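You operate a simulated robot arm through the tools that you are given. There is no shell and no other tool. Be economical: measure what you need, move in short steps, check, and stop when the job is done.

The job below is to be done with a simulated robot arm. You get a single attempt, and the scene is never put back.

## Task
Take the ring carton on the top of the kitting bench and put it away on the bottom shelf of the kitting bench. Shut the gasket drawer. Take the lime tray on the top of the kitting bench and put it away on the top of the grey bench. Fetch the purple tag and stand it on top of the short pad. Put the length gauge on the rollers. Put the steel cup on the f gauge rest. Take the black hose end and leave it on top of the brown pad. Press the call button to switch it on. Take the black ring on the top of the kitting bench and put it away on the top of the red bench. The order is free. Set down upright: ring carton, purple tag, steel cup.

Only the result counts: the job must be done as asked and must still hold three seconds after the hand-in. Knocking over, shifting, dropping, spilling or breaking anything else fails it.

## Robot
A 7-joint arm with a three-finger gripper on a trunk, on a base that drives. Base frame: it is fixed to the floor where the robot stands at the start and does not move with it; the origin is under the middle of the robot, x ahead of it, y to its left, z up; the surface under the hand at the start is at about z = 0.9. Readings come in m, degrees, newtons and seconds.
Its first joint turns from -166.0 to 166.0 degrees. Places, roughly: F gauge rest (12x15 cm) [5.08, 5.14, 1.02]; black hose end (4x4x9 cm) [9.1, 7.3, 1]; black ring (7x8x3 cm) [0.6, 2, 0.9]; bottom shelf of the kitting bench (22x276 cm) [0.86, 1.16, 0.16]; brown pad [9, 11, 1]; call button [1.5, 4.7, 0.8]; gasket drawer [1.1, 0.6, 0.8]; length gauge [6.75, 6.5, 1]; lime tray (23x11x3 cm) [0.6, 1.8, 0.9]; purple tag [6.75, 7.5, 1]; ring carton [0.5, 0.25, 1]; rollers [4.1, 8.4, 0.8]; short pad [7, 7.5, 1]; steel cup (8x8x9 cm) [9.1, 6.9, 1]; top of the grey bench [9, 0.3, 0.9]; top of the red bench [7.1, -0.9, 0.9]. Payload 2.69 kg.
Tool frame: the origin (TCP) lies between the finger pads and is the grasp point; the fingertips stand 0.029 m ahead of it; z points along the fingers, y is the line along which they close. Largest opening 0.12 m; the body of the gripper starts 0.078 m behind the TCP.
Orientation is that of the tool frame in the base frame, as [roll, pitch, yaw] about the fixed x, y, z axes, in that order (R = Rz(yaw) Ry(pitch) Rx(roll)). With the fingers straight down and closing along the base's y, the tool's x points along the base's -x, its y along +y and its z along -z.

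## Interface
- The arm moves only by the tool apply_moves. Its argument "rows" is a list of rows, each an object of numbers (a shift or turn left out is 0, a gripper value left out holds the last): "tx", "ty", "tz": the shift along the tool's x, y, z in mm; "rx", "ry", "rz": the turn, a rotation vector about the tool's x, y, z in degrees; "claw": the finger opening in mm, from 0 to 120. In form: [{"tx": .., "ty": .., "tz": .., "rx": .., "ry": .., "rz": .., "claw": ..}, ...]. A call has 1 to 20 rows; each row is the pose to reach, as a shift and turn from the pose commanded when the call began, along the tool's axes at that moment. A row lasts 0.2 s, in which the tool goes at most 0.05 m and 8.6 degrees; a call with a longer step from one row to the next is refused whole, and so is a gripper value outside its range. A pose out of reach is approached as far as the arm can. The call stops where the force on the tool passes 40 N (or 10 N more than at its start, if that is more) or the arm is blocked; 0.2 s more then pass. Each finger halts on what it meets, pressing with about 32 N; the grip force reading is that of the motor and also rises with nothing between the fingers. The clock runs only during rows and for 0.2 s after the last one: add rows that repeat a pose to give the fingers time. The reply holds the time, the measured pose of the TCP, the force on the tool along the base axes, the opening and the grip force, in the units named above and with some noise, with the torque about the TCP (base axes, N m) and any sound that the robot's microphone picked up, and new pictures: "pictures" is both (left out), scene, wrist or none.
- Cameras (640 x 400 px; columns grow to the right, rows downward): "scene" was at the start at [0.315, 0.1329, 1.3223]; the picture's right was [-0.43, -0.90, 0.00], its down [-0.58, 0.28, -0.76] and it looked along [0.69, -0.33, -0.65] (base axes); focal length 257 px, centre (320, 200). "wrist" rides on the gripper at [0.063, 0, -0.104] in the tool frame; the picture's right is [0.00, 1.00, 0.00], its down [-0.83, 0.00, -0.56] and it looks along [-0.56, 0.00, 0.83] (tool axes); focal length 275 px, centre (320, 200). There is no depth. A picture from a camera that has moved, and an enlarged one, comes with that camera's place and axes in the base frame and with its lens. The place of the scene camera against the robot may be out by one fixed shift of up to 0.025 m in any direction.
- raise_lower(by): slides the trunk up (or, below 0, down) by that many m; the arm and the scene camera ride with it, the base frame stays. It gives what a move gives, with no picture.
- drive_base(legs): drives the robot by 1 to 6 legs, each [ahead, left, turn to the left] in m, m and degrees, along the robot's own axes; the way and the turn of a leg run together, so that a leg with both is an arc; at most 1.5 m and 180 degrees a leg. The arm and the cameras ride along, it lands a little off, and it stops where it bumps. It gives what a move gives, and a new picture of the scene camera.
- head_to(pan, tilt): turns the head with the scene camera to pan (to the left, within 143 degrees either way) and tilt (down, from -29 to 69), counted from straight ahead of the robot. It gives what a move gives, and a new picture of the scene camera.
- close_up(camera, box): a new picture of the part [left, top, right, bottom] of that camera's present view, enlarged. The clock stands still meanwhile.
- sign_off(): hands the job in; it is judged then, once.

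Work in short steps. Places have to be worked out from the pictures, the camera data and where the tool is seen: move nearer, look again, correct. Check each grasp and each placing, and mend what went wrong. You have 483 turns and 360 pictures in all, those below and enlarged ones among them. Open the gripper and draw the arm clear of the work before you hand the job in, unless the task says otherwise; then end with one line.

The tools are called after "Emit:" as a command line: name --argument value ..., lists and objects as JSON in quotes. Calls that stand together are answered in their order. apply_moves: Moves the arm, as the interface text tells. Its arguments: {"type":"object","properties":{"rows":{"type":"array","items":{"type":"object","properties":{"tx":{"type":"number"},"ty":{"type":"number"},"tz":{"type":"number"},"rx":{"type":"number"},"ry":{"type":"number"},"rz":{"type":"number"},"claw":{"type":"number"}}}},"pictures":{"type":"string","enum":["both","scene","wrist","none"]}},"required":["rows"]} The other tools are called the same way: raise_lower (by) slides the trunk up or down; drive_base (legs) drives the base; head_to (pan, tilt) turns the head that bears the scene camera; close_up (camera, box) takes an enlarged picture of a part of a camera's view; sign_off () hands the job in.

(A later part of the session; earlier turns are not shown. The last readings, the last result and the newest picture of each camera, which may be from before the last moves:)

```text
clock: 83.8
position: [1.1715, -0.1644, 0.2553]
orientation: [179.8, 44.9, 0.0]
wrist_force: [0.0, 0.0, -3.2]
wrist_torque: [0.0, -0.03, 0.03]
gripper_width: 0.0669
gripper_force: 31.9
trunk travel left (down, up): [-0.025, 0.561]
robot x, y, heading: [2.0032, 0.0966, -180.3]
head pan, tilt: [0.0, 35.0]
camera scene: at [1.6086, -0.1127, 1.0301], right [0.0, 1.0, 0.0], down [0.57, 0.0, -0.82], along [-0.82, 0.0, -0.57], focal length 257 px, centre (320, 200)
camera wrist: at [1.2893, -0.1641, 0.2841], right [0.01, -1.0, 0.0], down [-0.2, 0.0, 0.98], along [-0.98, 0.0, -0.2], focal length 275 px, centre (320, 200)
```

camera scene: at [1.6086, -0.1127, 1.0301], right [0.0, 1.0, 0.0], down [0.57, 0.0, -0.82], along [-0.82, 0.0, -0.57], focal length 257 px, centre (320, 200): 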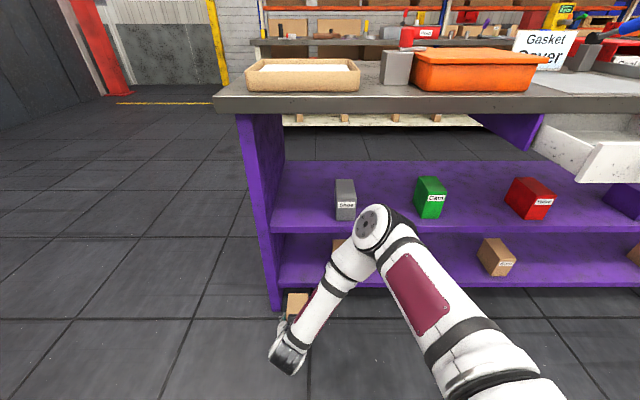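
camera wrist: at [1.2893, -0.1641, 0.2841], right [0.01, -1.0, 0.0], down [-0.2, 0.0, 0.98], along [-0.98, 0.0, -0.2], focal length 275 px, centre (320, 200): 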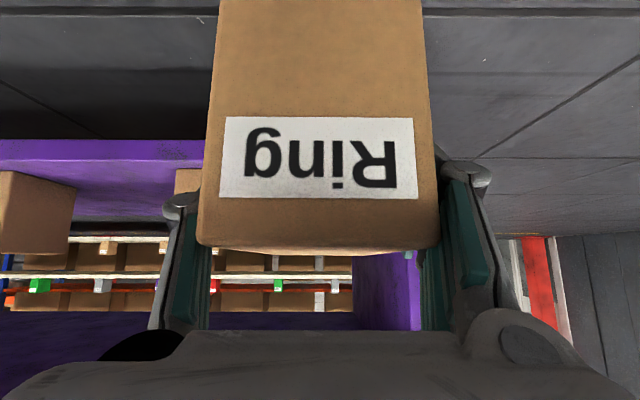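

The elbow is now the critical part. I view the arm from another head angle to triangulate the elbow.

Emit:
head_to --pan -60 --tilt 35

Emit:
head_to --pan 35 --tilt 40

```text
clock: 85.1
position: [1.1708, -0.1656, 0.2566]
orientation: [179.8, 45.0, 0.1]
wrist_force: [0.1, 0.0, -2.1]
wrist_torque: [-0.01, -0.11, 0.02]
gripper_width: 0.0669
gripper_force: 32.3
trunk travel left (down, up): [-0.025, 0.561]
robot x, y, heading: [2.0005, 0.0949, -180.0]
head pan, tilt: [-60.0, 35.0]
camera scene: at [1.6525, -0.0364, 1.0301], right [0.87, 0.5, 0.0], down [0.29, -0.5, -0.82], along [-0.41, 0.71, -0.57], focal length 257 px, centre (320, 200)
```

scene: 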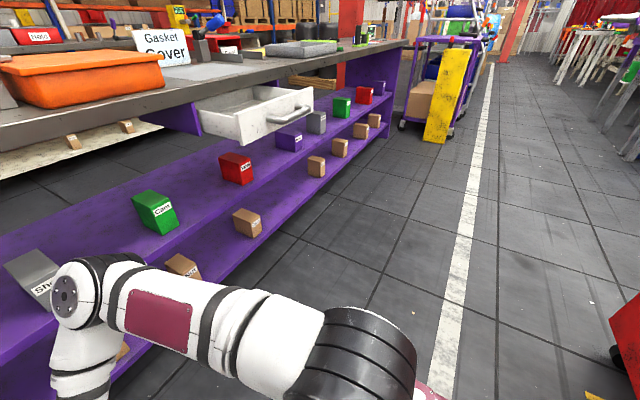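

```text
clock: 86.8
position: [1.1696, -0.1641, 0.2574]
orientation: [179.7, 44.8, -0.1]
wrist_force: [-0.3, -0.3, -2.7]
wrist_torque: [0.02, -0.06, -0.01]
gripper_width: 0.0668
gripper_force: 32.1
trunk travel left (down, up): [-0.025, 0.561]
robot x, y, heading: [2.002, 0.0975, -180.1]
head pan, tilt: [35.0, 40.0]
camera scene: at [1.6269, -0.1614, 1.0225], right [-0.57, 0.82, 0.0], down [0.53, 0.37, -0.77], along [-0.63, -0.44, -0.64], focal length 257 px, centre (320, 200)
```

scene: 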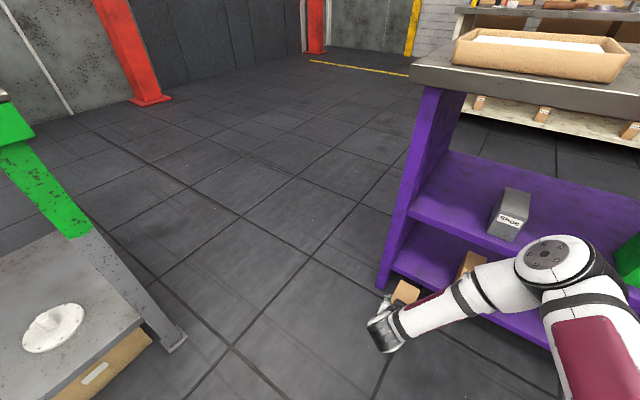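

Elbow is at about (1.27, −0.03, 0.745): it would fit between the middle shelf's boxes and the bench top. I first extend the arm 0.1 m toward the shelf to reduce driving.

Emit:
apply_moves --rows '[{"tx": -20, "tz": 20}, {"tx": -45, "tz": 45}, {"tx": -70, "tz": 70}]' --pictures "scene"

Emit:
head_to --pan 0 --tilt 35

```text
clock: 87.6
position: [1.0702, -0.166, 0.2554]
orientation: [179.7, 44.9, 0.0]
wrist_force: [0.6, -0.2, -3.0]
wrist_torque: [0.04, -0.07, -0.02]
gripper_width: 0.0669
gripper_force: 31.8
trunk travel left (down, up): [-0.025, 0.561]
robot x, y, heading: [2.0002, 0.0963, -180.1]
head pan, tilt: [35.0, 40.0]
camera scene: at [1.627, -0.1615, 1.0225], right [-0.57, 0.82, 0.0], down [0.53, 0.37, -0.77], along [-0.63, -0.44, -0.64], focal length 257 px, centre (320, 200)
```

scene: 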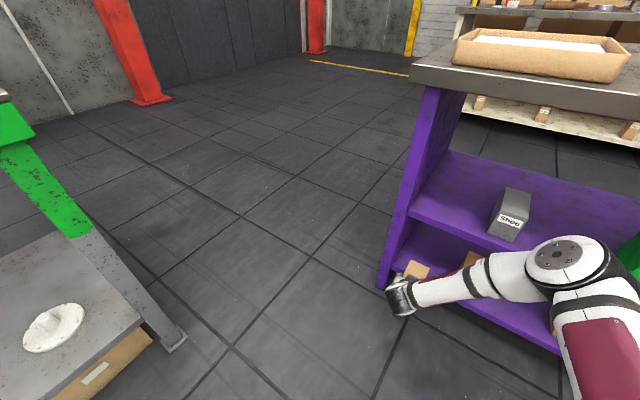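

```text
clock: 88.6
position: [1.0723, -0.1661, 0.2551]
orientation: [179.8, 45.0, 0.0]
wrist_force: [0.2, -0.8, -3.0]
wrist_torque: [0.01, -0.05, -0.02]
gripper_width: 0.0672
gripper_force: 31.8
trunk travel left (down, up): [-0.025, 0.561]
robot x, y, heading: [1.9997, 0.0983, -180.0]
head pan, tilt: [0.0, 35.0]
camera scene: at [1.6085, -0.1127, 1.0301], right [0.0, 1.0, 0.0], down [0.57, 0.0, -0.82], along [-0.82, 0.0, -0.57], focal length 257 px, centre (320, 200)
```

scene: 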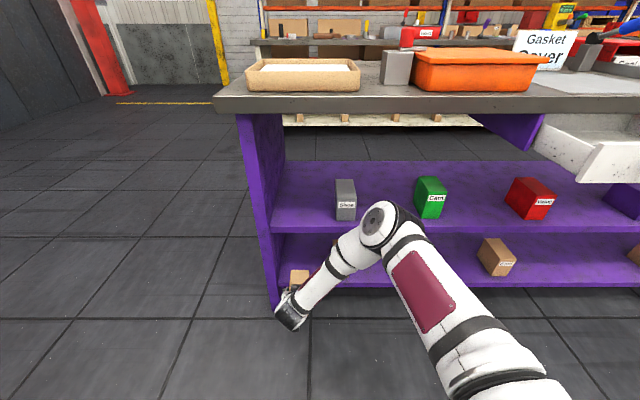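

Elbow hardly advanced. I extend another 0.1 m so the carton enters above the shelf.

Emit:
apply_moves --rows '[{"tx": -20, "tz": 20}, {"tx": -45, "tz": 45}, {"tx": -70, "tz": 70}]' --pictures "both"

```text
clock: 89.4
position: [0.9724, -0.1671, 0.2586]
orientation: [179.8, 44.8, 0.0]
wrist_force: [-0.2, -0.1, -3.6]
wrist_torque: [-0.03, -0.04, -0.02]
gripper_width: 0.067
gripper_force: 32.1
trunk travel left (down, up): [-0.025, 0.561]
robot x, y, heading: [2.0019, 0.0954, -179.9]
head pan, tilt: [0.0, 35.0]
camera scene: at [1.6085, -0.1127, 1.03], right [0.0, 1.0, 0.0], down [0.57, 0.0, -0.82], along [-0.82, 0.0, -0.57], focal length 257 px, centre (320, 200)
camera wrist: at [1.0908, -0.1659, 0.2861], right [0.01, -1.0, 0.0], down [-0.2, 0.0, 0.98], along [-0.98, 0.0, -0.2], focal length 275 px, centre (320, 200)
```

scene: 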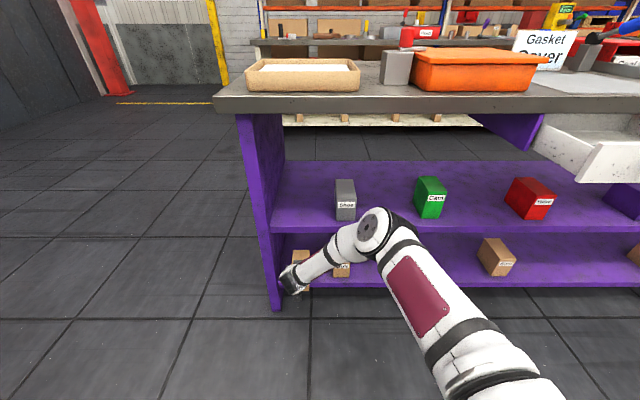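
wrist: 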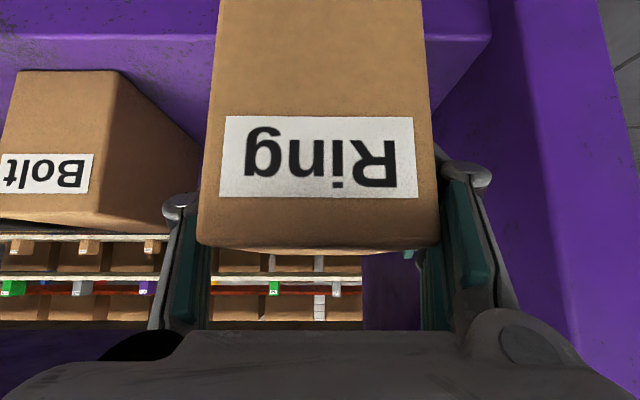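

Gap spans y≈−0.246…−0.046. I nudge 15 mm toward the middle and extend another 95 mm.

Emit:
apply_moves --rows '[{"tx": -17, "tz": 17, "ty": -8}, {"tx": -34, "tz": 34, "ty": -15}, {"tx": -50, "tz": 50, "ty": -15}, {"tx": -66, "tz": 66, "ty": -15}]' --pictures "both"

```text
clock: 90.4
position: [0.8786, -0.1507, 0.2578]
orientation: [179.9, 44.9, 0.0]
wrist_force: [-0.5, 0.0, -2.5]
wrist_torque: [0.0, -0.03, -0.02]
gripper_width: 0.0671
gripper_force: 32.3
trunk travel left (down, up): [-0.025, 0.561]
robot x, y, heading: [1.999, 0.0974, 180.0]
head pan, tilt: [0.0, 35.0]
camera scene: at [1.6085, -0.1126, 1.0301], right [0.0, 1.0, 0.0], down [0.57, 0.0, -0.82], along [-0.82, 0.0, -0.57], focal length 257 px, centre (320, 200)
camera wrist: at [0.9971, -0.15, 0.2853], right [0.0, -1.0, 0.0], down [-0.2, 0.0, 0.98], along [-0.98, 0.0, -0.2], focal length 275 px, centre (320, 200)
```

scene: 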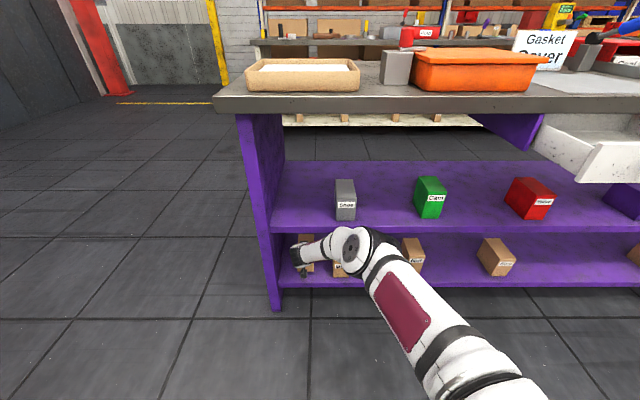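
wrist: 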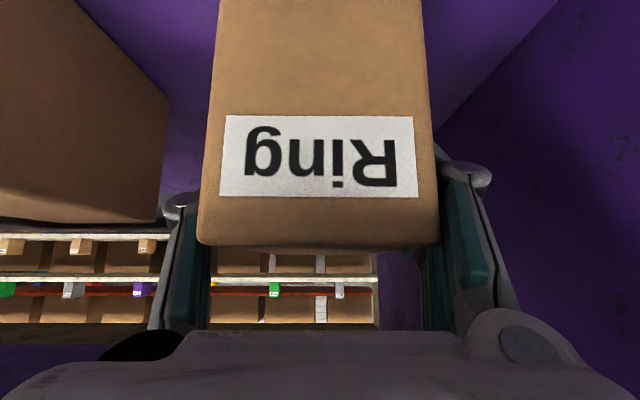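

In position over the shelf. I lower 28 mm and read the force.

Emit:
apply_moves --rows '[{"tx": 7, "tz": 7}, {"tx": 14, "tz": 14}, {"tx": 20, "tz": 20}]' --pictures "wrist"

```text
clock: 91.2
position: [0.8761, -0.1518, 0.2342]
orientation: [179.7, 45.6, -0.1]
wrist_force: [2.8, 1.9, 32.7]
wrist_torque: [0.76, -1.81, 0.02]
gripper_width: 0.0673
gripper_force: 31.7
trunk travel left (down, up): [-0.025, 0.561]
robot x, y, heading: [2.004, 0.0982, 180.0]
head pan, tilt: [0.0, 35.0]
camera wrist: at [0.9943, -0.1512, 0.2615], right [0.0, -1.0, 0.0], down [-0.19, 0.0, 0.98], along [-0.98, 0.0, -0.19], focal length 275 px, centre (320, 200)
```

wrist: 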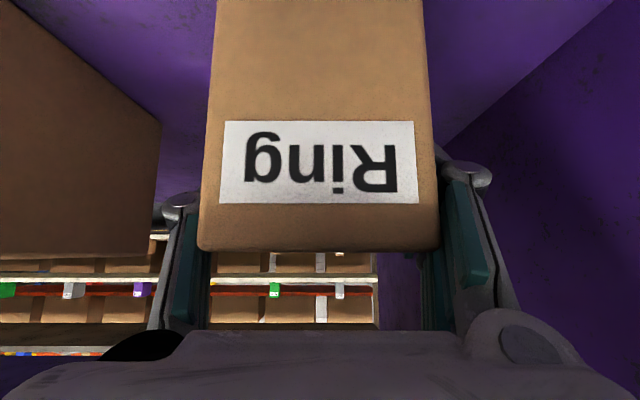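

Contact with the shelf (33 N). I relieve ~5 mm of the commanded press and open to about 90 mm.

Emit:
apply_moves --rows '[{"tx": -3.5, "tz": -3.5}, {"tx": -3.5, "tz": -3.5, "claw": 72}, {"tx": -3.5, "tz": -3.5, "claw": 90}, {"tx": -3.5, "tz": -3.5, "claw": 90}]' --pictures "wrist"

```text
clock: 92.2
position: [0.8791, -0.1512, 0.2308]
orientation: [179.8, 44.9, -0.1]
wrist_force: [-0.7, -0.2, 0.3]
wrist_torque: [-0.01, -0.03, -0.04]
gripper_width: 0.09
gripper_force: 0.1
trunk travel left (down, up): [-0.025, 0.561]
robot x, y, heading: [2.0022, 0.0974, -180.0]
head pan, tilt: [0.0, 35.0]
camera wrist: at [0.9983, -0.1509, 0.2602], right [0.0, -1.0, 0.0], down [-0.2, 0.0, 0.98], along [-0.98, 0.0, -0.2], focal length 275 px, centre (320, 200)
```

wrist: 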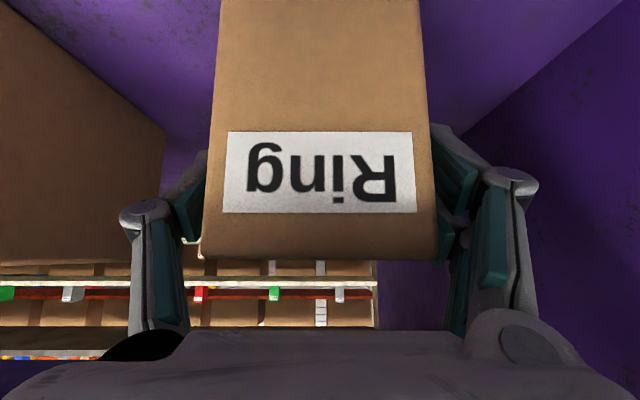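

The carton stands free on the shelf. I withdraw horizontally.

Emit:
apply_moves --rows '[{"tx": 20, "tz": -20}, {"tx": 50, "tz": -50}, {"tx": 80, "tz": -80}, {"tx": 110, "tz": -110}, {"tx": 140, "tz": -140}, {"tx": 170, "tz": -170}, {"tx": 200, "tz": -200}]' --pictures "both"

```text
clock: 93.8
position: [1.1623, -0.1499, 0.2349]
orientation: [179.8, 44.9, -0.1]
wrist_force: [0.4, 0.3, 0.0]
wrist_torque: [0.0, 0.0, -0.03]
gripper_width: 0.0901
gripper_force: 0.1
trunk travel left (down, up): [-0.025, 0.561]
robot x, y, heading: [2.0042, 0.0966, 179.9]
head pan, tilt: [0.0, 35.0]
camera scene: at [1.6086, -0.1126, 1.0301], right [0.0, 1.0, 0.0], down [0.57, 0.0, -0.82], along [-0.82, 0.0, -0.57], focal length 257 px, centre (320, 200)
camera wrist: at [1.2806, -0.1493, 0.2628], right [0.0, -1.0, 0.0], down [-0.2, 0.0, 0.98], along [-0.98, 0.0, -0.2], focal length 275 px, centre (320, 200)
```

scene: 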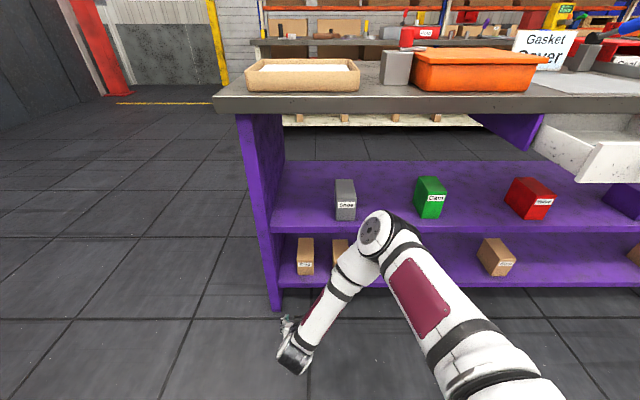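
wrist: 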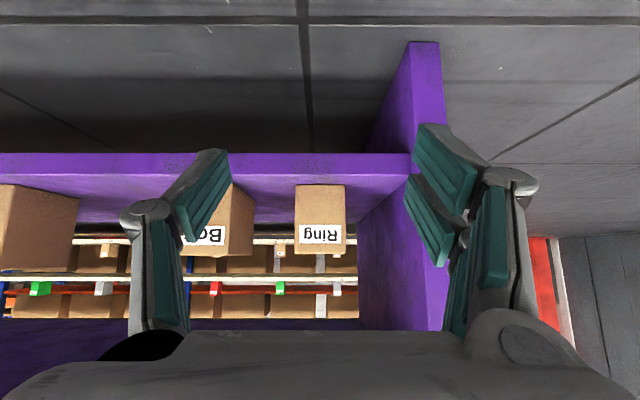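

Carton placed upright. Now I back the arm out along the same way up, closing the fingers, to push the drawer.

Emit:
apply_moves --rows '[{"tx": -30, "tz": -30, "claw": 0}, {"tx": -60, "tz": -60}, {"tx": -90, "tz": -90, "ty": -30}, {"tx": -120, "tz": -120, "ty": -60}, {"tx": -150, "tz": -150, "ty": -90}, {"tx": -180, "tz": -180, "ty": -120}, {"tx": -210, "tz": -210, "ty": -120}, {"tx": -240, "tz": -240, "ty": -120}, {"tx": -270, "tz": -270, "ty": -120}, {"tx": -300, "tz": -300, "ty": -120}, {"tx": -330, "tz": -330, "ty": -120}, {"tx": -360, "tz": -360, "ty": -120}, {"tx": -390, "tz": -390, "ty": -120}, {"tx": -420, "tz": -420, "ty": -120}]' --pictures "scene"

Emit:
head_to --pan -40 --tilt 30

```text
refused: row 3 steps farther than a row can; nothing moved
```

```text
clock: 94.9
position: [1.1608, -0.1505, 0.2338]
orientation: [179.8, 44.9, 0.0]
wrist_force: [0.7, -0.2, -0.1]
wrist_torque: [0.04, 0.02, -0.01]
gripper_width: 0.0901
gripper_force: 0.0
trunk travel left (down, up): [-0.025, 0.561]
robot x, y, heading: [2.0001, 0.0977, -179.9]
head pan, tilt: [-40.0, 30.0]
camera scene: at [1.6274, -0.0546, 1.0379], right [0.64, 0.77, 0.0], down [0.38, -0.32, -0.87], along [-0.66, 0.56, -0.5], focal length 257 px, centre (320, 200)
```

scene: 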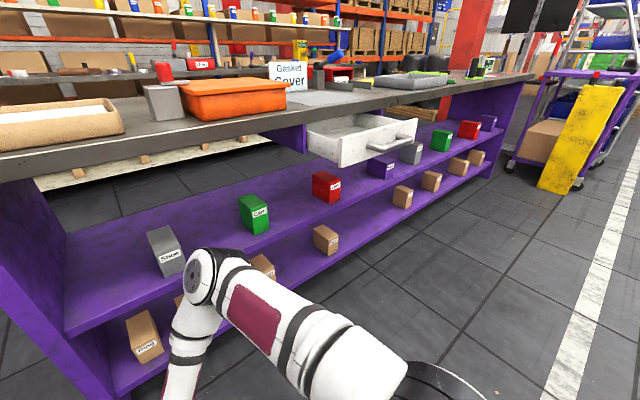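

I repeat with smaller steps.

Emit:
apply_moves --rows '[{"tx": -30, "tz": -30, "claw": 0}, {"tx": -60, "tz": -60}, {"tx": -85, "tz": -85, "ty": -30}, {"tx": -110, "tz": -110, "ty": -60}, {"tx": -135, "tz": -135, "ty": -90}, {"tx": -160, "tz": -160, "ty": -120}, {"tx": -190, "tz": -190, "ty": -120}, {"tx": -220, "tz": -220, "ty": -120}, {"tx": -250, "tz": -250, "ty": -120}, {"tx": -280, "tz": -280, "ty": -120}, {"tx": -310, "tz": -310, "ty": -120}, {"tx": -340, "tz": -340, "ty": -120}, {"tx": -370, "tz": -370, "ty": -120}, {"tx": -400, "tz": -400, "ty": -120}, {"tx": -420, "tz": -420, "ty": -120}]' --pictures "scene"

```text
clock: 98.1
position: [1.1609, -0.0306, 0.8296]
orientation: [179.9, 45.0, 0.1]
wrist_force: [0.0, 1.1, -0.8]
wrist_torque: [-0.01, -0.02, 0.03]
gripper_width: 0.0
gripper_force: 29.3
trunk travel left (down, up): [-0.025, 0.561]
robot x, y, heading: [2.0021, 0.0988, -180.0]
head pan, tilt: [-40.0, 30.0]
camera scene: at [1.6274, -0.0546, 1.0379], right [0.64, 0.77, 0.0], down [0.38, -0.32, -0.87], along [-0.66, 0.56, -0.5], focal length 257 px, centre (320, 200)
```

scene: 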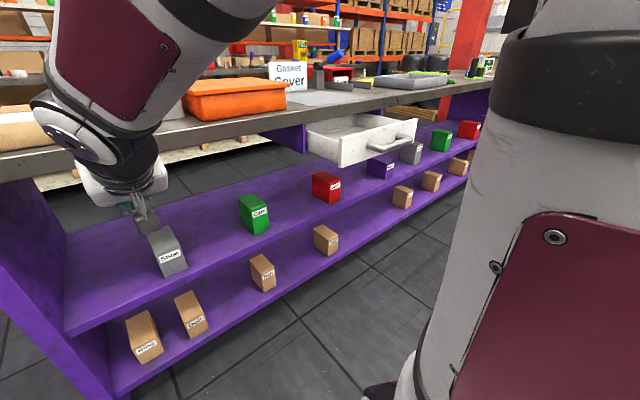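

I pull the hand back 0.2 m and drive sideways to stand before the drawer, keeping clear of the red cart behind.

Emit:
apply_moves --rows '[{"tx": 30, "tz": -30}, {"tx": 60, "tz": -60}, {"tx": 90, "tz": -90}, {"tx": 120, "tz": -120}, {"tx": 141, "tz": -141}]' --pictures "none"

Emit:
drive_base --legs '[[0.1, 0, 0], [0, -0.5, 0]]'

```text
clock: 99.3
position: [1.3611, -0.0246, 0.8269]
orientation: [179.3, 44.3, -0.9]
wrist_force: [0.1, -0.4, 0.4]
wrist_torque: [0.02, 0.01, 0.01]
gripper_width: 0.0
gripper_force: 28.4
trunk travel left (down, up): [-0.025, 0.561]
robot x, y, heading: [2.0001, 0.0965, -179.9]
head pan, tilt: [-40.0, 30.0]
```

```text
clock: 103.0
position: [1.2602, 0.4702, 0.8305]
orientation: [179.4, 44.8, -0.2]
wrist_force: [-1.2, 0.4, -0.4]
wrist_torque: [0.0, 0.02, -0.02]
gripper_width: 0.0002
gripper_force: 29.2
trunk travel left (down, up): [-0.025, 0.561]
robot x, y, heading: [1.9003, 0.5983, -179.5]
head pan, tilt: [-40.0, 30.0]
camera scene: at [1.5772, 0.4356, 0.9846], right [0.93, 0.36, 0.0], down [0.34, -0.88, -0.33], along [-0.12, 0.31, -0.94], focal length 257 px, centre (320, 200)
```

scene: 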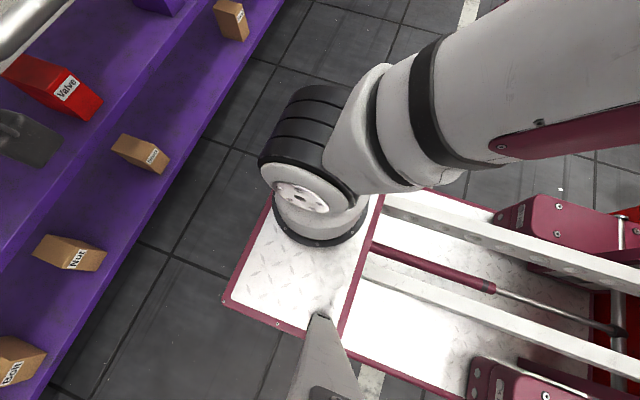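

The retracted arm nudged the head. I re-aim the head at the drawer and hand.

Emit:
head_to --pan -5 --tilt 35

```text
clock: 104.0
position: [1.2575, 0.4713, 0.829]
orientation: [179.0, 44.6, -0.8]
wrist_force: [0.4, -0.4, 0.5]
wrist_torque: [-0.02, 0.02, 0.04]
gripper_width: 0.0
gripper_force: 29.3
trunk travel left (down, up): [-0.025, 0.561]
robot x, y, heading: [1.8986, 0.6002, -179.5]
head pan, tilt: [-5.0, 35.0]
camera scene: at [1.576, 0.4361, 0.9853], right [0.93, 0.38, 0.0], down [0.35, -0.87, -0.34], along [-0.13, 0.32, -0.94], focal length 257 px, centre (320, 200)
```

scene: 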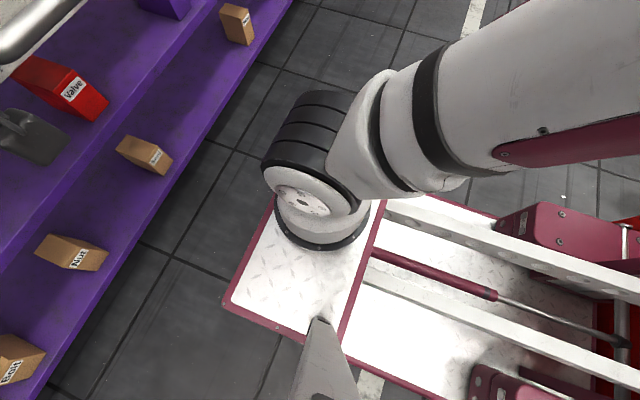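

The head is held by the arm; I check with the wrist camera.

Emit:
close_up --camera "wrist" --box '[0, 0, 640, 400]'

```text
1.00 times, centred on (320, 200) of wrist (not enlarged: the box is as wide or as high as the picture)
camera zoom: at [1.3773, 0.4727, 0.8583], right [0.0, -1.0, 0.01], down [-0.2, 0.01, 0.98], along [-0.98, 0.0, -0.2], focal length 275 px, centre (320, 200)
```

zoom: 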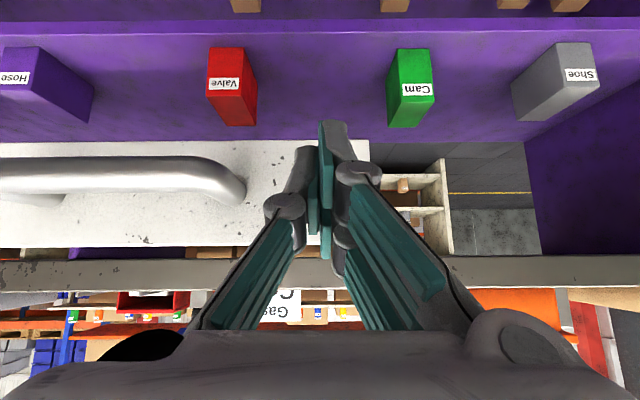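

The drawer front is directly ahead (panel z≈0.755–0.845, y from 0.43). I push at y≈0.49, z≈0.78 in -x by stages.

Emit:
apply_moves --rows '[{"tx": 18, "tz": 18, "ty": -20}, {"tx": -2, "tz": 38, "ty": -20}, {"tx": -22, "tz": 58, "ty": -20}, {"tx": -42, "tz": 78, "ty": -20}, {"tx": -62, "tz": 98, "ty": -20}, {"tx": -77, "tz": 113, "ty": -20}]' --pictures "wrist"

Emit:
head_to --pan -5 --tilt 30

```text
clock: 105.4
position: [1.1263, 0.4884, 0.8051]
orientation: [179.4, 45.0, -0.3]
wrist_force: [0.2, -0.6, -1.0]
wrist_torque: [0.0, -0.02, -0.01]
gripper_width: 0.0
gripper_force: 28.9
out of reach, approached as far as the arm can: row 1
trunk travel left (down, up): [-0.025, 0.561]
robot x, y, heading: [1.9, 0.6011, -179.5]
head pan, tilt: [-5.0, 35.0]
camera wrist: at [1.2444, 0.4914, 0.8326], right [0.01, -1.0, 0.0], down [-0.2, 0.0, 0.98], along [-0.98, -0.01, -0.2], focal length 275 px, centre (320, 200)
```

wrist: 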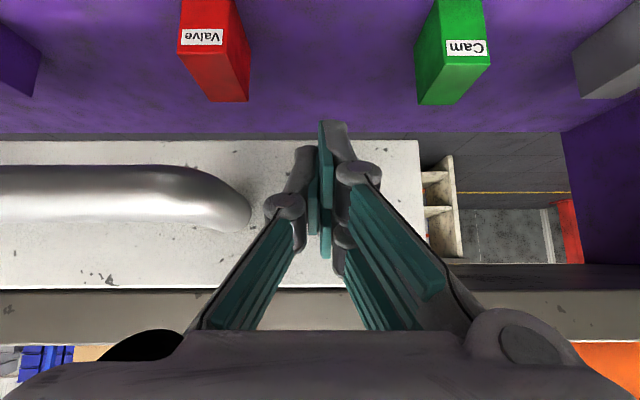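

```text
clock: 106.0
position: [1.1259, 0.4891, 0.8034]
orientation: [179.4, 44.8, -0.3]
wrist_force: [0.2, -1.5, -1.3]
wrist_torque: [0.02, 0.02, 0.04]
gripper_width: 0.0
gripper_force: 28.8
trunk travel left (down, up): [-0.025, 0.561]
robot x, y, heading: [1.8969, 0.5987, -179.3]
head pan, tilt: [-5.0, 30.0]
camera scene: at [1.5061, 0.3929, 1.0379], right [0.08, 1.0, 0.0], down [0.5, -0.04, -0.87], along [-0.86, 0.07, -0.5], focal length 257 px, centre (320, 200)
```

scene: 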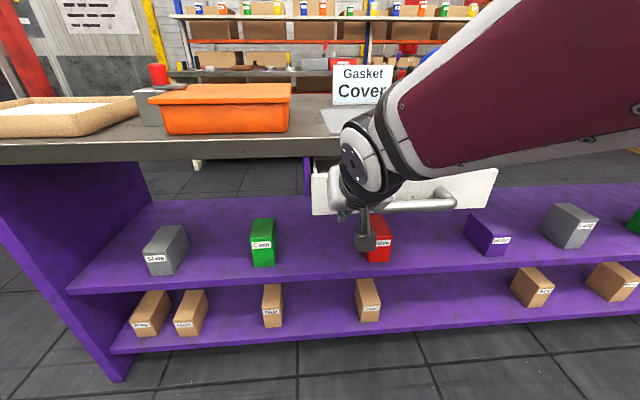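

Head is free again; panel not yet touched (or barely). I keep pushing.

Emit:
apply_moves --rows '[{"tx": -15, "tz": 15}, {"tx": -30, "tz": 30}, {"tx": -45, "tz": 45}, {"tx": -60, "tz": 60}, {"tx": -75, "tz": 75}]' --pictures "both"

```text
clock: 106.9
position: [1.0648, 0.4882, 0.8006]
orientation: [179.7, 44.4, 0.1]
wrist_force: [16.1, 0.8, 6.6]
wrist_torque: [0.05, 0.19, -0.02]
gripper_width: 0.0
gripper_force: 28.4
trunk travel left (down, up): [-0.025, 0.561]
robot x, y, heading: [1.8966, 0.6025, -179.6]
head pan, tilt: [-5.0, 30.0]
stopped in row 4: the force on the tool passed its limit at 57 N (the readings are from after the stop); the commanded pose is now the measured one
camera scene: at [1.507, 0.3929, 1.0382], right [0.08, 1.0, 0.0], down [0.5, -0.04, -0.87], along [-0.86, 0.07, -0.5], focal length 257 px, centre (320, 200)
camera wrist: at [1.184, 0.4899, 0.8307], right [0.01, -1.0, 0.0], down [-0.2, 0.0, 0.98], along [-0.98, -0.01, -0.2], focal length 275 px, centre (320, 200)
```

scene: 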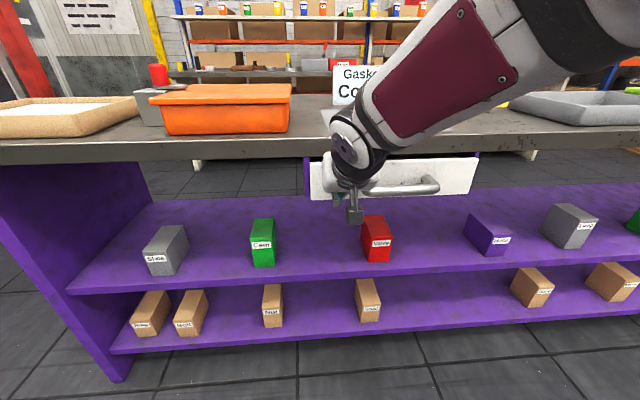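
wrist: 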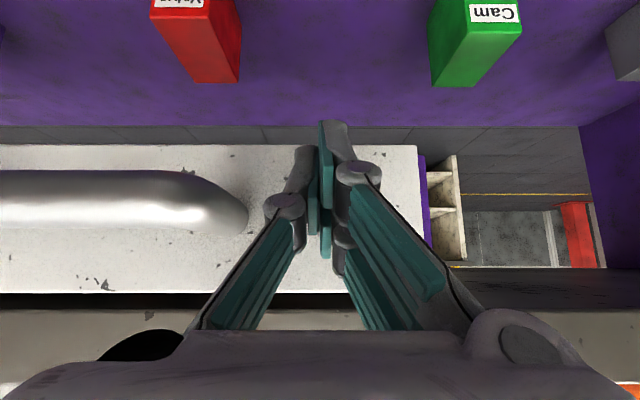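

The drawer moved in; force spiked. I push again slowly to see if it is at its stop.

Emit:
apply_moves --rows '[{"tx": -4, "tz": 4}, {"tx": -8, "tz": 8}, {"tx": -12, "tz": 12}, {"tx": -16, "tz": 16}, {"tx": -20, "tz": 20}]' --pictures "both"

```text
clock: 107.2
position: [1.0644, 0.4875, 0.7995]
orientation: [179.8, 44.2, 0.0]
wrist_force: [17.4, 0.5, 6.5]
wrist_torque: [0.01, 0.17, -0.03]
gripper_width: 0.0002
gripper_force: 29.0
trunk travel left (down, up): [-0.025, 0.561]
robot x, y, heading: [1.9014, 0.5987, -179.5]
head pan, tilt: [-5.0, 30.0]
stopped in row 1: the force on the tool passed its limit at 51 N (the readings are from after the stop); the commanded pose is now the measured one
camera scene: at [1.5074, 0.3929, 1.0382], right [0.08, 1.0, 0.0], down [0.5, -0.04, -0.87], along [-0.86, 0.07, -0.5], focal length 257 px, centre (320, 200)
camera wrist: at [1.1839, 0.4893, 0.83], right [0.01, -1.0, 0.0], down [-0.21, 0.0, 0.98], along [-0.98, -0.01, -0.21], focal length 275 px, centre (320, 200)
```

scene: 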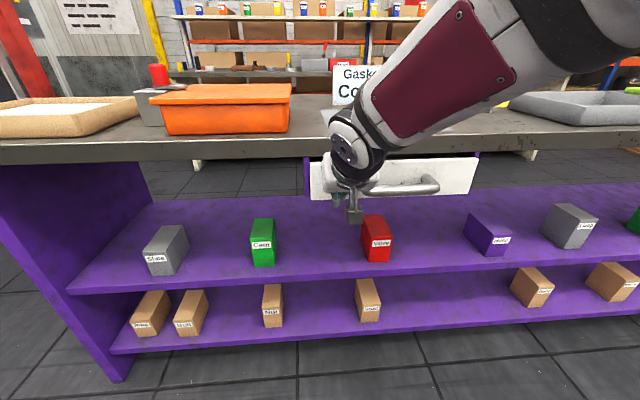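
wrist: 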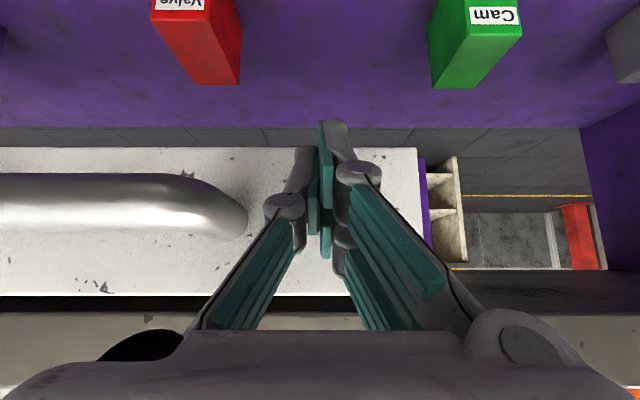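

No further motion. I back off and inspect the drawer.

Emit:
apply_moves --rows '[{"tx": 30, "tz": -30}, {"tx": 60, "tz": -60}, {"tx": 75, "tz": -75}]' --pictures "wrist"

Emit:
close_up --camera "scene" --box '[250, 80, 520, 250]'

```text
clock: 108.0
position: [1.1718, 0.4896, 0.8019]
orientation: [179.7, 44.2, 0.0]
wrist_force: [0.0, -1.5, 0.0]
wrist_torque: [-0.02, 0.0, 0.0]
gripper_width: 0.0
gripper_force: 28.5
trunk travel left (down, up): [-0.025, 0.561]
robot x, y, heading: [1.899, 0.6007, -179.5]
head pan, tilt: [-5.0, 30.0]
camera wrist: at [1.2887, 0.4911, 0.8309], right [0.01, -1.0, 0.0], down [-0.21, 0.0, 0.98], along [-0.98, -0.01, -0.21], focal length 275 px, centre (320, 200)
```

wrist: 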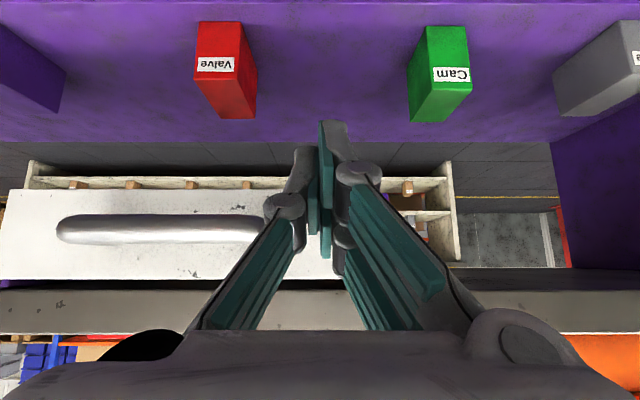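

```text
2.35 times, centred on (385, 165) of scene
camera zoom: at [1.5064, 0.3929, 1.0379], right [0.08, 1.0, 0.0], down [0.5, -0.04, -0.87], along [-0.86, 0.07, -0.5], focal length 605 px, centre (167, 282)
```

zoom: 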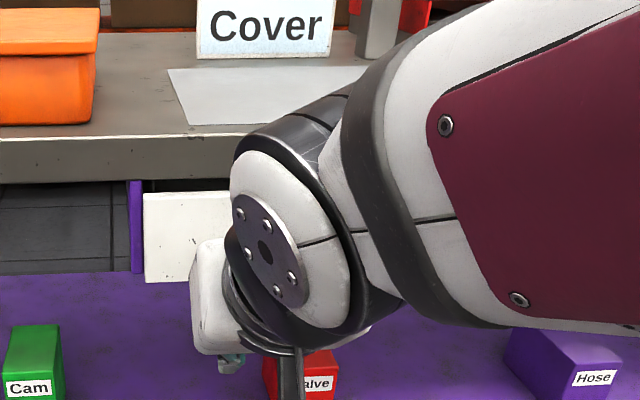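

The drawer is flush with its carcass. Next, the ring and tray at the bench's other end: I raise the trunk, then drive along the far side.

Emit:
raise_lower --by 0.4

Emit:
drive_base --legs '[[0, -1.2, 0]]'

Emit:
head_to --pan 0 --tilt 40

```text
clock: 111.8
position: [1.1702, 0.4883, 1.2012]
orientation: [179.6, 44.3, 0.0]
wrist_force: [-1.0, -0.1, 0.2]
wrist_torque: [0.0, -0.02, -0.02]
gripper_width: 0.0
gripper_force: 28.4
trunk travel left (down, up): [-0.425, 0.161]
robot x, y, heading: [1.8986, 0.598, -179.6]
head pan, tilt: [-5.0, 30.0]
```

```text
clock: 118.0
position: [1.1584, 1.7149, 1.2019]
orientation: [179.7, 44.3, 0.0]
wrist_force: [0.0, 0.0, 0.0]
wrist_torque: [-0.01, -0.01, -0.01]
gripper_width: 0.0001
gripper_force: 29.0
trunk travel left (down, up): [-0.425, 0.161]
robot x, y, heading: [1.8894, 1.8263, -179.0]
head pan, tilt: [-5.0, 30.0]
camera scene: at [1.6048, 1.6219, 1.4376], right [0.08, 1.0, 0.0], down [0.5, -0.04, -0.87], along [-0.86, 0.07, -0.5], focal length 257 px, centre (320, 200)
```

scene: 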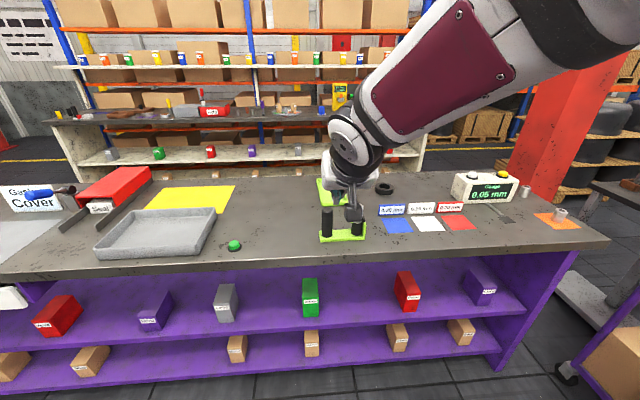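

```text
clock: 118.8
position: [1.1584, 1.7165, 1.2015]
orientation: [179.8, 44.3, 0.0]
wrist_force: [-0.1, -0.5, 0.8]
wrist_torque: [0.0, 0.0, 0.02]
gripper_width: 0.0
gripper_force: 28.9
trunk travel left (down, up): [-0.425, 0.161]
robot x, y, heading: [1.8895, 1.827, -179.6]
head pan, tilt: [0.0, 40.0]
camera scene: at [1.61, 1.6141, 1.4223], right [-0.01, 1.0, 0.0], down [0.64, 0.01, -0.77], along [-0.77, -0.01, -0.64], focal length 257 px, centre (320, 200)
```

scene: 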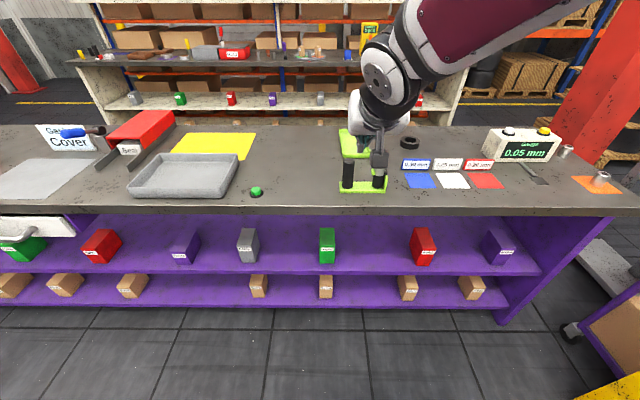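

The ring I place at about (0.62, 1.98). I drive 0.39 m closer, then point the tool down above the ring.

Emit:
drive_base --legs '[[0.39, 0, -0.3]]'

Emit:
apply_moves --rows '[{"ty": -40, "tz": 10, "ry": 7, "claw": 110}, {"ty": -80, "tz": 25, "ry": 14}, {"ty": -120, "tz": 40, "ry": 21}, {"ty": -160, "tz": 60, "ry": 28}, {"ty": -200, "tz": 80, "ry": 35}, {"ty": -240, "tz": 105, "ry": 42}, {"ty": -264, "tx": -5, "tz": 130, "ry": 44.3}, {"ty": -264, "tx": -9, "tz": 149, "ry": 44.3}]' --pictures "both"

```text
clock: 121.2
position: [0.7654, 1.717, 1.2013]
orientation: [179.7, 44.3, -0.3]
wrist_force: [-0.2, 0.4, 0.3]
wrist_torque: [0.02, -0.01, 0.01]
gripper_width: 0.0
gripper_force: 28.5
trunk travel left (down, up): [-0.425, 0.161]
robot x, y, heading: [1.4967, 1.8268, -179.7]
head pan, tilt: [0.0, 40.0]
camera scene: at [1.216, 1.6126, 1.4223], right [0.0, 1.0, 0.0], down [0.64, 0.0, -0.77], along [-0.77, 0.0, -0.64], focal length 257 px, centre (320, 200)
```

scene: 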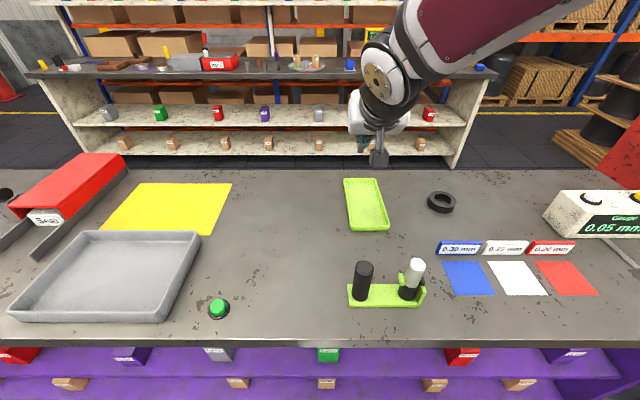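

```text
clock: 123.0
position: [0.6559, 1.9818, 1.1]
orientation: [179.8, -0.1, -0.1]
wrist_force: [0.6, 0.1, 0.2]
wrist_torque: [-0.03, 0.04, 0.03]
gripper_width: 0.1098
gripper_force: 0.0
trunk travel left (down, up): [-0.425, 0.161]
robot x, y, heading: [1.4927, 1.83, -179.7]
head pan, tilt: [0.0, 40.0]
camera scene: at [1.2162, 1.6126, 1.4223], right [0.0, 1.0, 0.0], down [0.64, 0.0, -0.77], along [-0.77, 0.0, -0.64], focal length 257 px, centre (320, 200)
camera wrist: at [0.72, 1.983, 1.2037], right [0.0, -1.0, 0.0], down [-0.83, 0.0, 0.55], along [-0.55, 0.0, -0.83], focal length 275 px, centre (320, 200)
```

scene: 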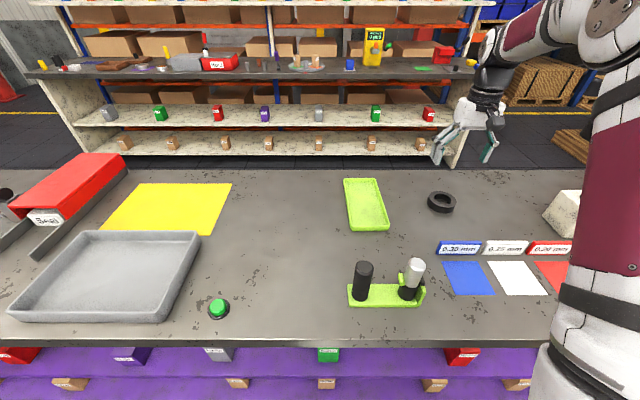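
wrist: 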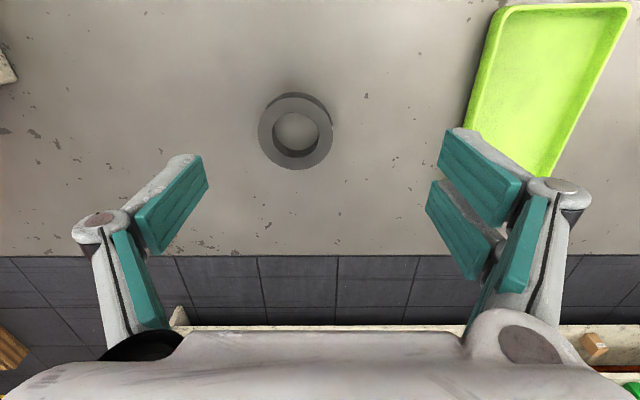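

Ring centre computed at (0.621, 2.009). I move over it and down to z≈1.0 for a check.

Emit:
apply_moves --rows '[{"tx": -20, "ty": -15}, {"tx": -35, "ty": -27, "tz": 20}, {"tx": -35, "ty": -27, "tz": 60}, {"tx": -35, "ty": -27, "tz": 95}]' --pictures "wrist"

```text
clock: 124.0
position: [0.6208, 2.0068, 1.0067]
orientation: [179.8, 0.0, 0.0]
wrist_force: [0.5, 0.0, 0.9]
wrist_torque: [-0.03, -0.01, 0.02]
gripper_width: 0.11
gripper_force: 0.0
trunk travel left (down, up): [-0.425, 0.161]
robot x, y, heading: [1.4931, 1.8307, -179.4]
head pan, tilt: [0.0, 40.0]
camera wrist: at [0.6842, 2.0079, 1.1102], right [0.0, -1.0, 0.0], down [-0.83, 0.0, 0.56], along [-0.56, 0.0, -0.83], focal length 275 px, centre (320, 200)
```

wrist: 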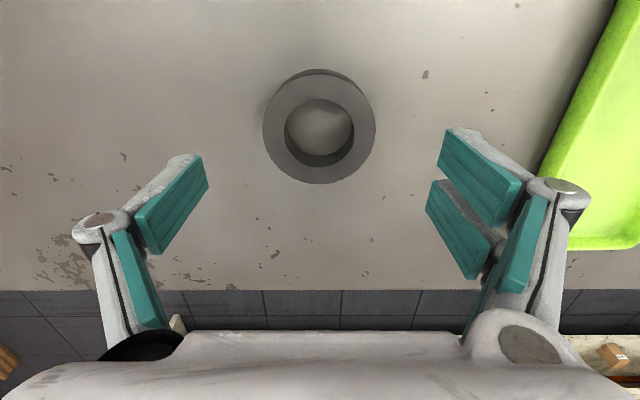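

Centred. I descend to z≈0.936 and close.

Emit:
apply_moves --rows '[{"tz": 30}, {"tz": 60}, {"tz": 70}, {"tz": 70, "claw": 70}, {"tz": 70, "claw": 50}, {"tz": 70, "claw": 50}, {"tz": 70, "claw": 50}]' --pictures "wrist"

```text
clock: 125.6
position: [0.6206, 2.0077, 0.9353]
orientation: [179.8, 0.0, -0.2]
wrist_force: [-0.7, -1.7, 1.8]
wrist_torque: [-0.07, 0.02, 0.01]
gripper_width: 0.0705
gripper_force: 32.0
trunk travel left (down, up): [-0.425, 0.161]
robot x, y, heading: [1.493, 1.8251, -179.5]
head pan, tilt: [0.0, 40.0]
camera wrist: at [0.6837, 2.009, 1.0396], right [0.0, -1.0, 0.0], down [-0.83, 0.0, 0.56], along [-0.56, 0.0, -0.83], focal length 275 px, centre (320, 200)
```

wrist: 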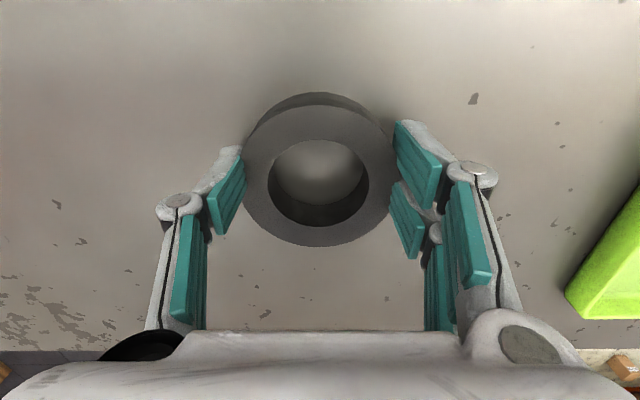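

Ring gripped. I lift it well above the bench objects.

Emit:
apply_moves --rows '[{"tz": -40, "claw": 50}, {"tz": -85}, {"tz": -130}, {"tz": -175}, {"tz": -220}, {"tz": -260}]' --pictures "wrist"

Emit:
drive_base --legs '[[-0.4, 0, 0]]'

Emit:
head_to --pan 140 --tilt 15

Emit:
head_to --pan -140 --tilt 15

```text
clock: 127.0
position: [0.6191, 2.0092, 1.1936]
orientation: [179.8, -0.1, -0.1]
wrist_force: [-0.2, -0.6, -2.6]
wrist_torque: [0.0, -0.06, 0.05]
gripper_width: 0.0704
gripper_force: 32.2
trunk travel left (down, up): [-0.425, 0.161]
robot x, y, heading: [1.4912, 1.8218, -179.6]
head pan, tilt: [0.0, 40.0]
camera wrist: at [0.6824, 2.0104, 1.2968], right [0.0, -1.0, 0.0], down [-0.83, 0.0, 0.55], along [-0.55, 0.0, -0.83], focal length 275 px, centre (320, 200)
```

wrist: 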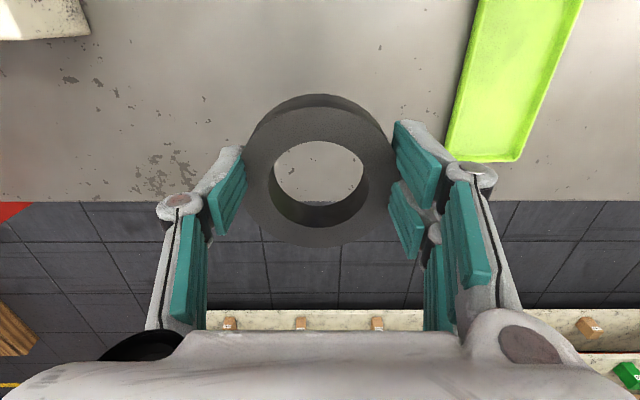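

```text
clock: 129.5
position: [1.0227, 2.0114, 1.1926]
orientation: [179.8, -0.1, -0.1]
wrist_force: [0.1, 0.1, -2.1]
wrist_torque: [-0.01, 0.02, 0.0]
gripper_width: 0.0702
gripper_force: 32.4
trunk travel left (down, up): [-0.425, 0.161]
robot x, y, heading: [1.8948, 1.8264, -179.6]
head pan, tilt: [0.0, 40.0]
camera scene: at [1.6192, 1.6145, 1.4222], right [-0.01, 1.0, 0.0], down [0.64, 0.0, -0.77], along [-0.77, 0.0, -0.64], focal length 257 px, centre (320, 200)
```

scene: 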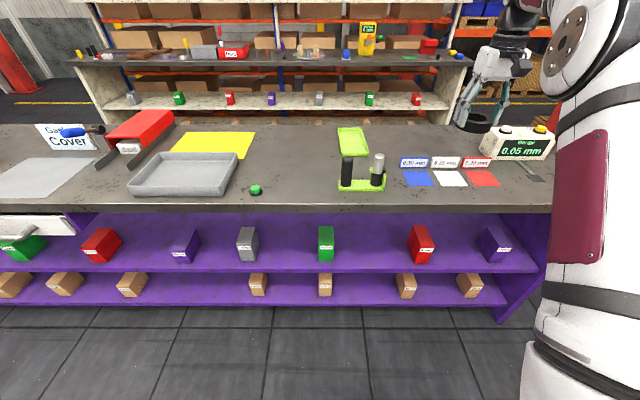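

```text
clock: 131.8
position: [1.0226, 2.0106, 1.194]
orientation: [179.8, 0.0, -0.2]
wrist_force: [-0.7, 0.0, -2.3]
wrist_torque: [-0.06, -0.03, 0.0]
gripper_width: 0.0702
gripper_force: 32.0
trunk travel left (down, up): [-0.425, 0.161]
robot x, y, heading: [1.8985, 1.8243, -179.7]
head pan, tilt: [140.0, 15.0]
camera scene: at [1.7761, 1.5553, 1.4618], right [-0.64, -0.77, 0.0], down [-0.2, 0.17, -0.97], along [0.74, -0.62, -0.26], focal length 257 px, centre (320, 200)
```

scene: 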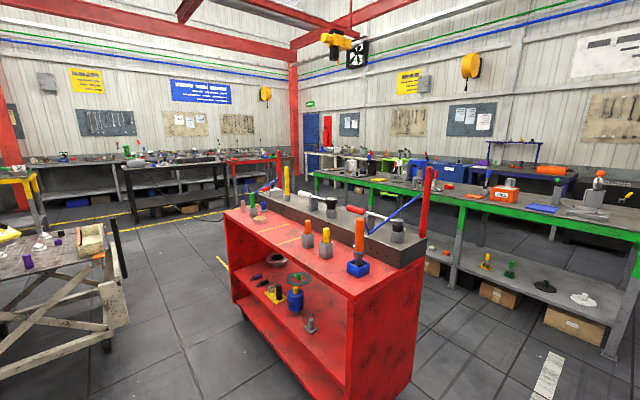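

```text
clock: 135.6
position: [1.0227, 2.0109, 1.1932]
orientation: [179.8, -0.1, -0.1]
wrist_force: [-0.2, 0.0, -2.1]
wrist_torque: [0.0, -0.03, -0.01]
gripper_width: 0.0697
gripper_force: 32.0
trunk travel left (down, up): [-0.425, 0.161]
robot x, y, heading: [1.8983, 1.8242, -179.7]
head pan, tilt: [-140.0, 15.0]
camera scene: at [1.7755, 1.6755, 1.4618], right [0.65, -0.76, 0.0], down [-0.2, -0.17, -0.97], along [0.74, 0.63, -0.26], focal length 257 px, centre (320, 200)
```

scene: 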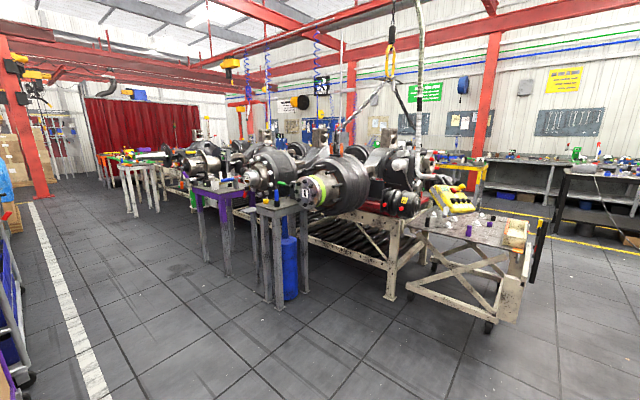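

The route: turn left to heading 0, slip north of the red cart (y≈1.35), then to the far area. I turn and look ahead first.

Emit:
drive_base --legs '[[0, 0, 180]]'

Emit:
head_to --pan 0 --tilt 25

```text
clock: 143.3
position: [2.7676, 1.6124, 1.1934]
orientation: [179.8, -0.1, 178.0]
wrist_force: [-0.5, 0.2, -1.7]
wrist_torque: [0.03, 0.02, 0.04]
gripper_width: 0.0696
gripper_force: 31.8
trunk travel left (down, up): [-0.425, 0.161]
robot x, y, heading: [1.8983, 1.8269, -1.7]
head pan, tilt: [-140.0, 15.0]
camera scene: at [2.0117, 1.9326, 1.4618], right [-0.62, 0.78, 0.0], down [0.2, 0.16, -0.97], along [-0.76, -0.6, -0.26], focal length 257 px, centre (320, 200)
```

scene: 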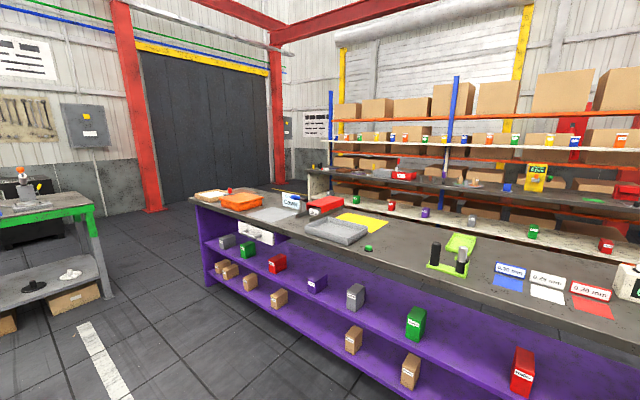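

```text
clock: 145.5
position: [2.7664, 1.6124, 1.1925]
orientation: [179.8, -0.1, 177.9]
wrist_force: [-0.4, 0.0, -1.7]
wrist_torque: [0.01, 0.01, 0.02]
gripper_width: 0.0693
gripper_force: 32.0
trunk travel left (down, up): [-0.425, 0.161]
robot x, y, heading: [1.8989, 1.83, -1.7]
head pan, tilt: [0.0, 25.0]
camera scene: at [2.177, 1.9879, 1.4456], right [-0.03, -1.0, 0.0], down [-0.42, 0.01, -0.91], along [0.91, -0.03, -0.42], focal length 257 px, centre (320, 200)
```

scene: 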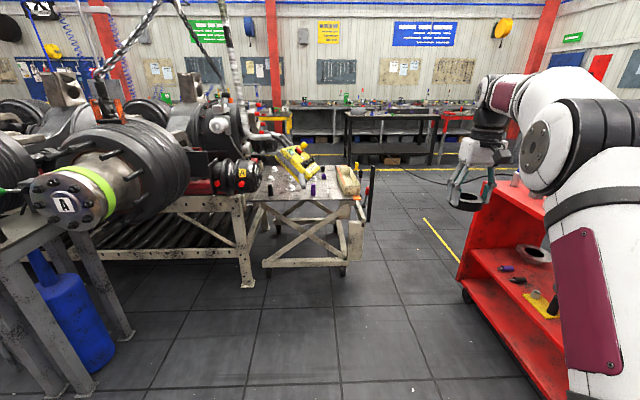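

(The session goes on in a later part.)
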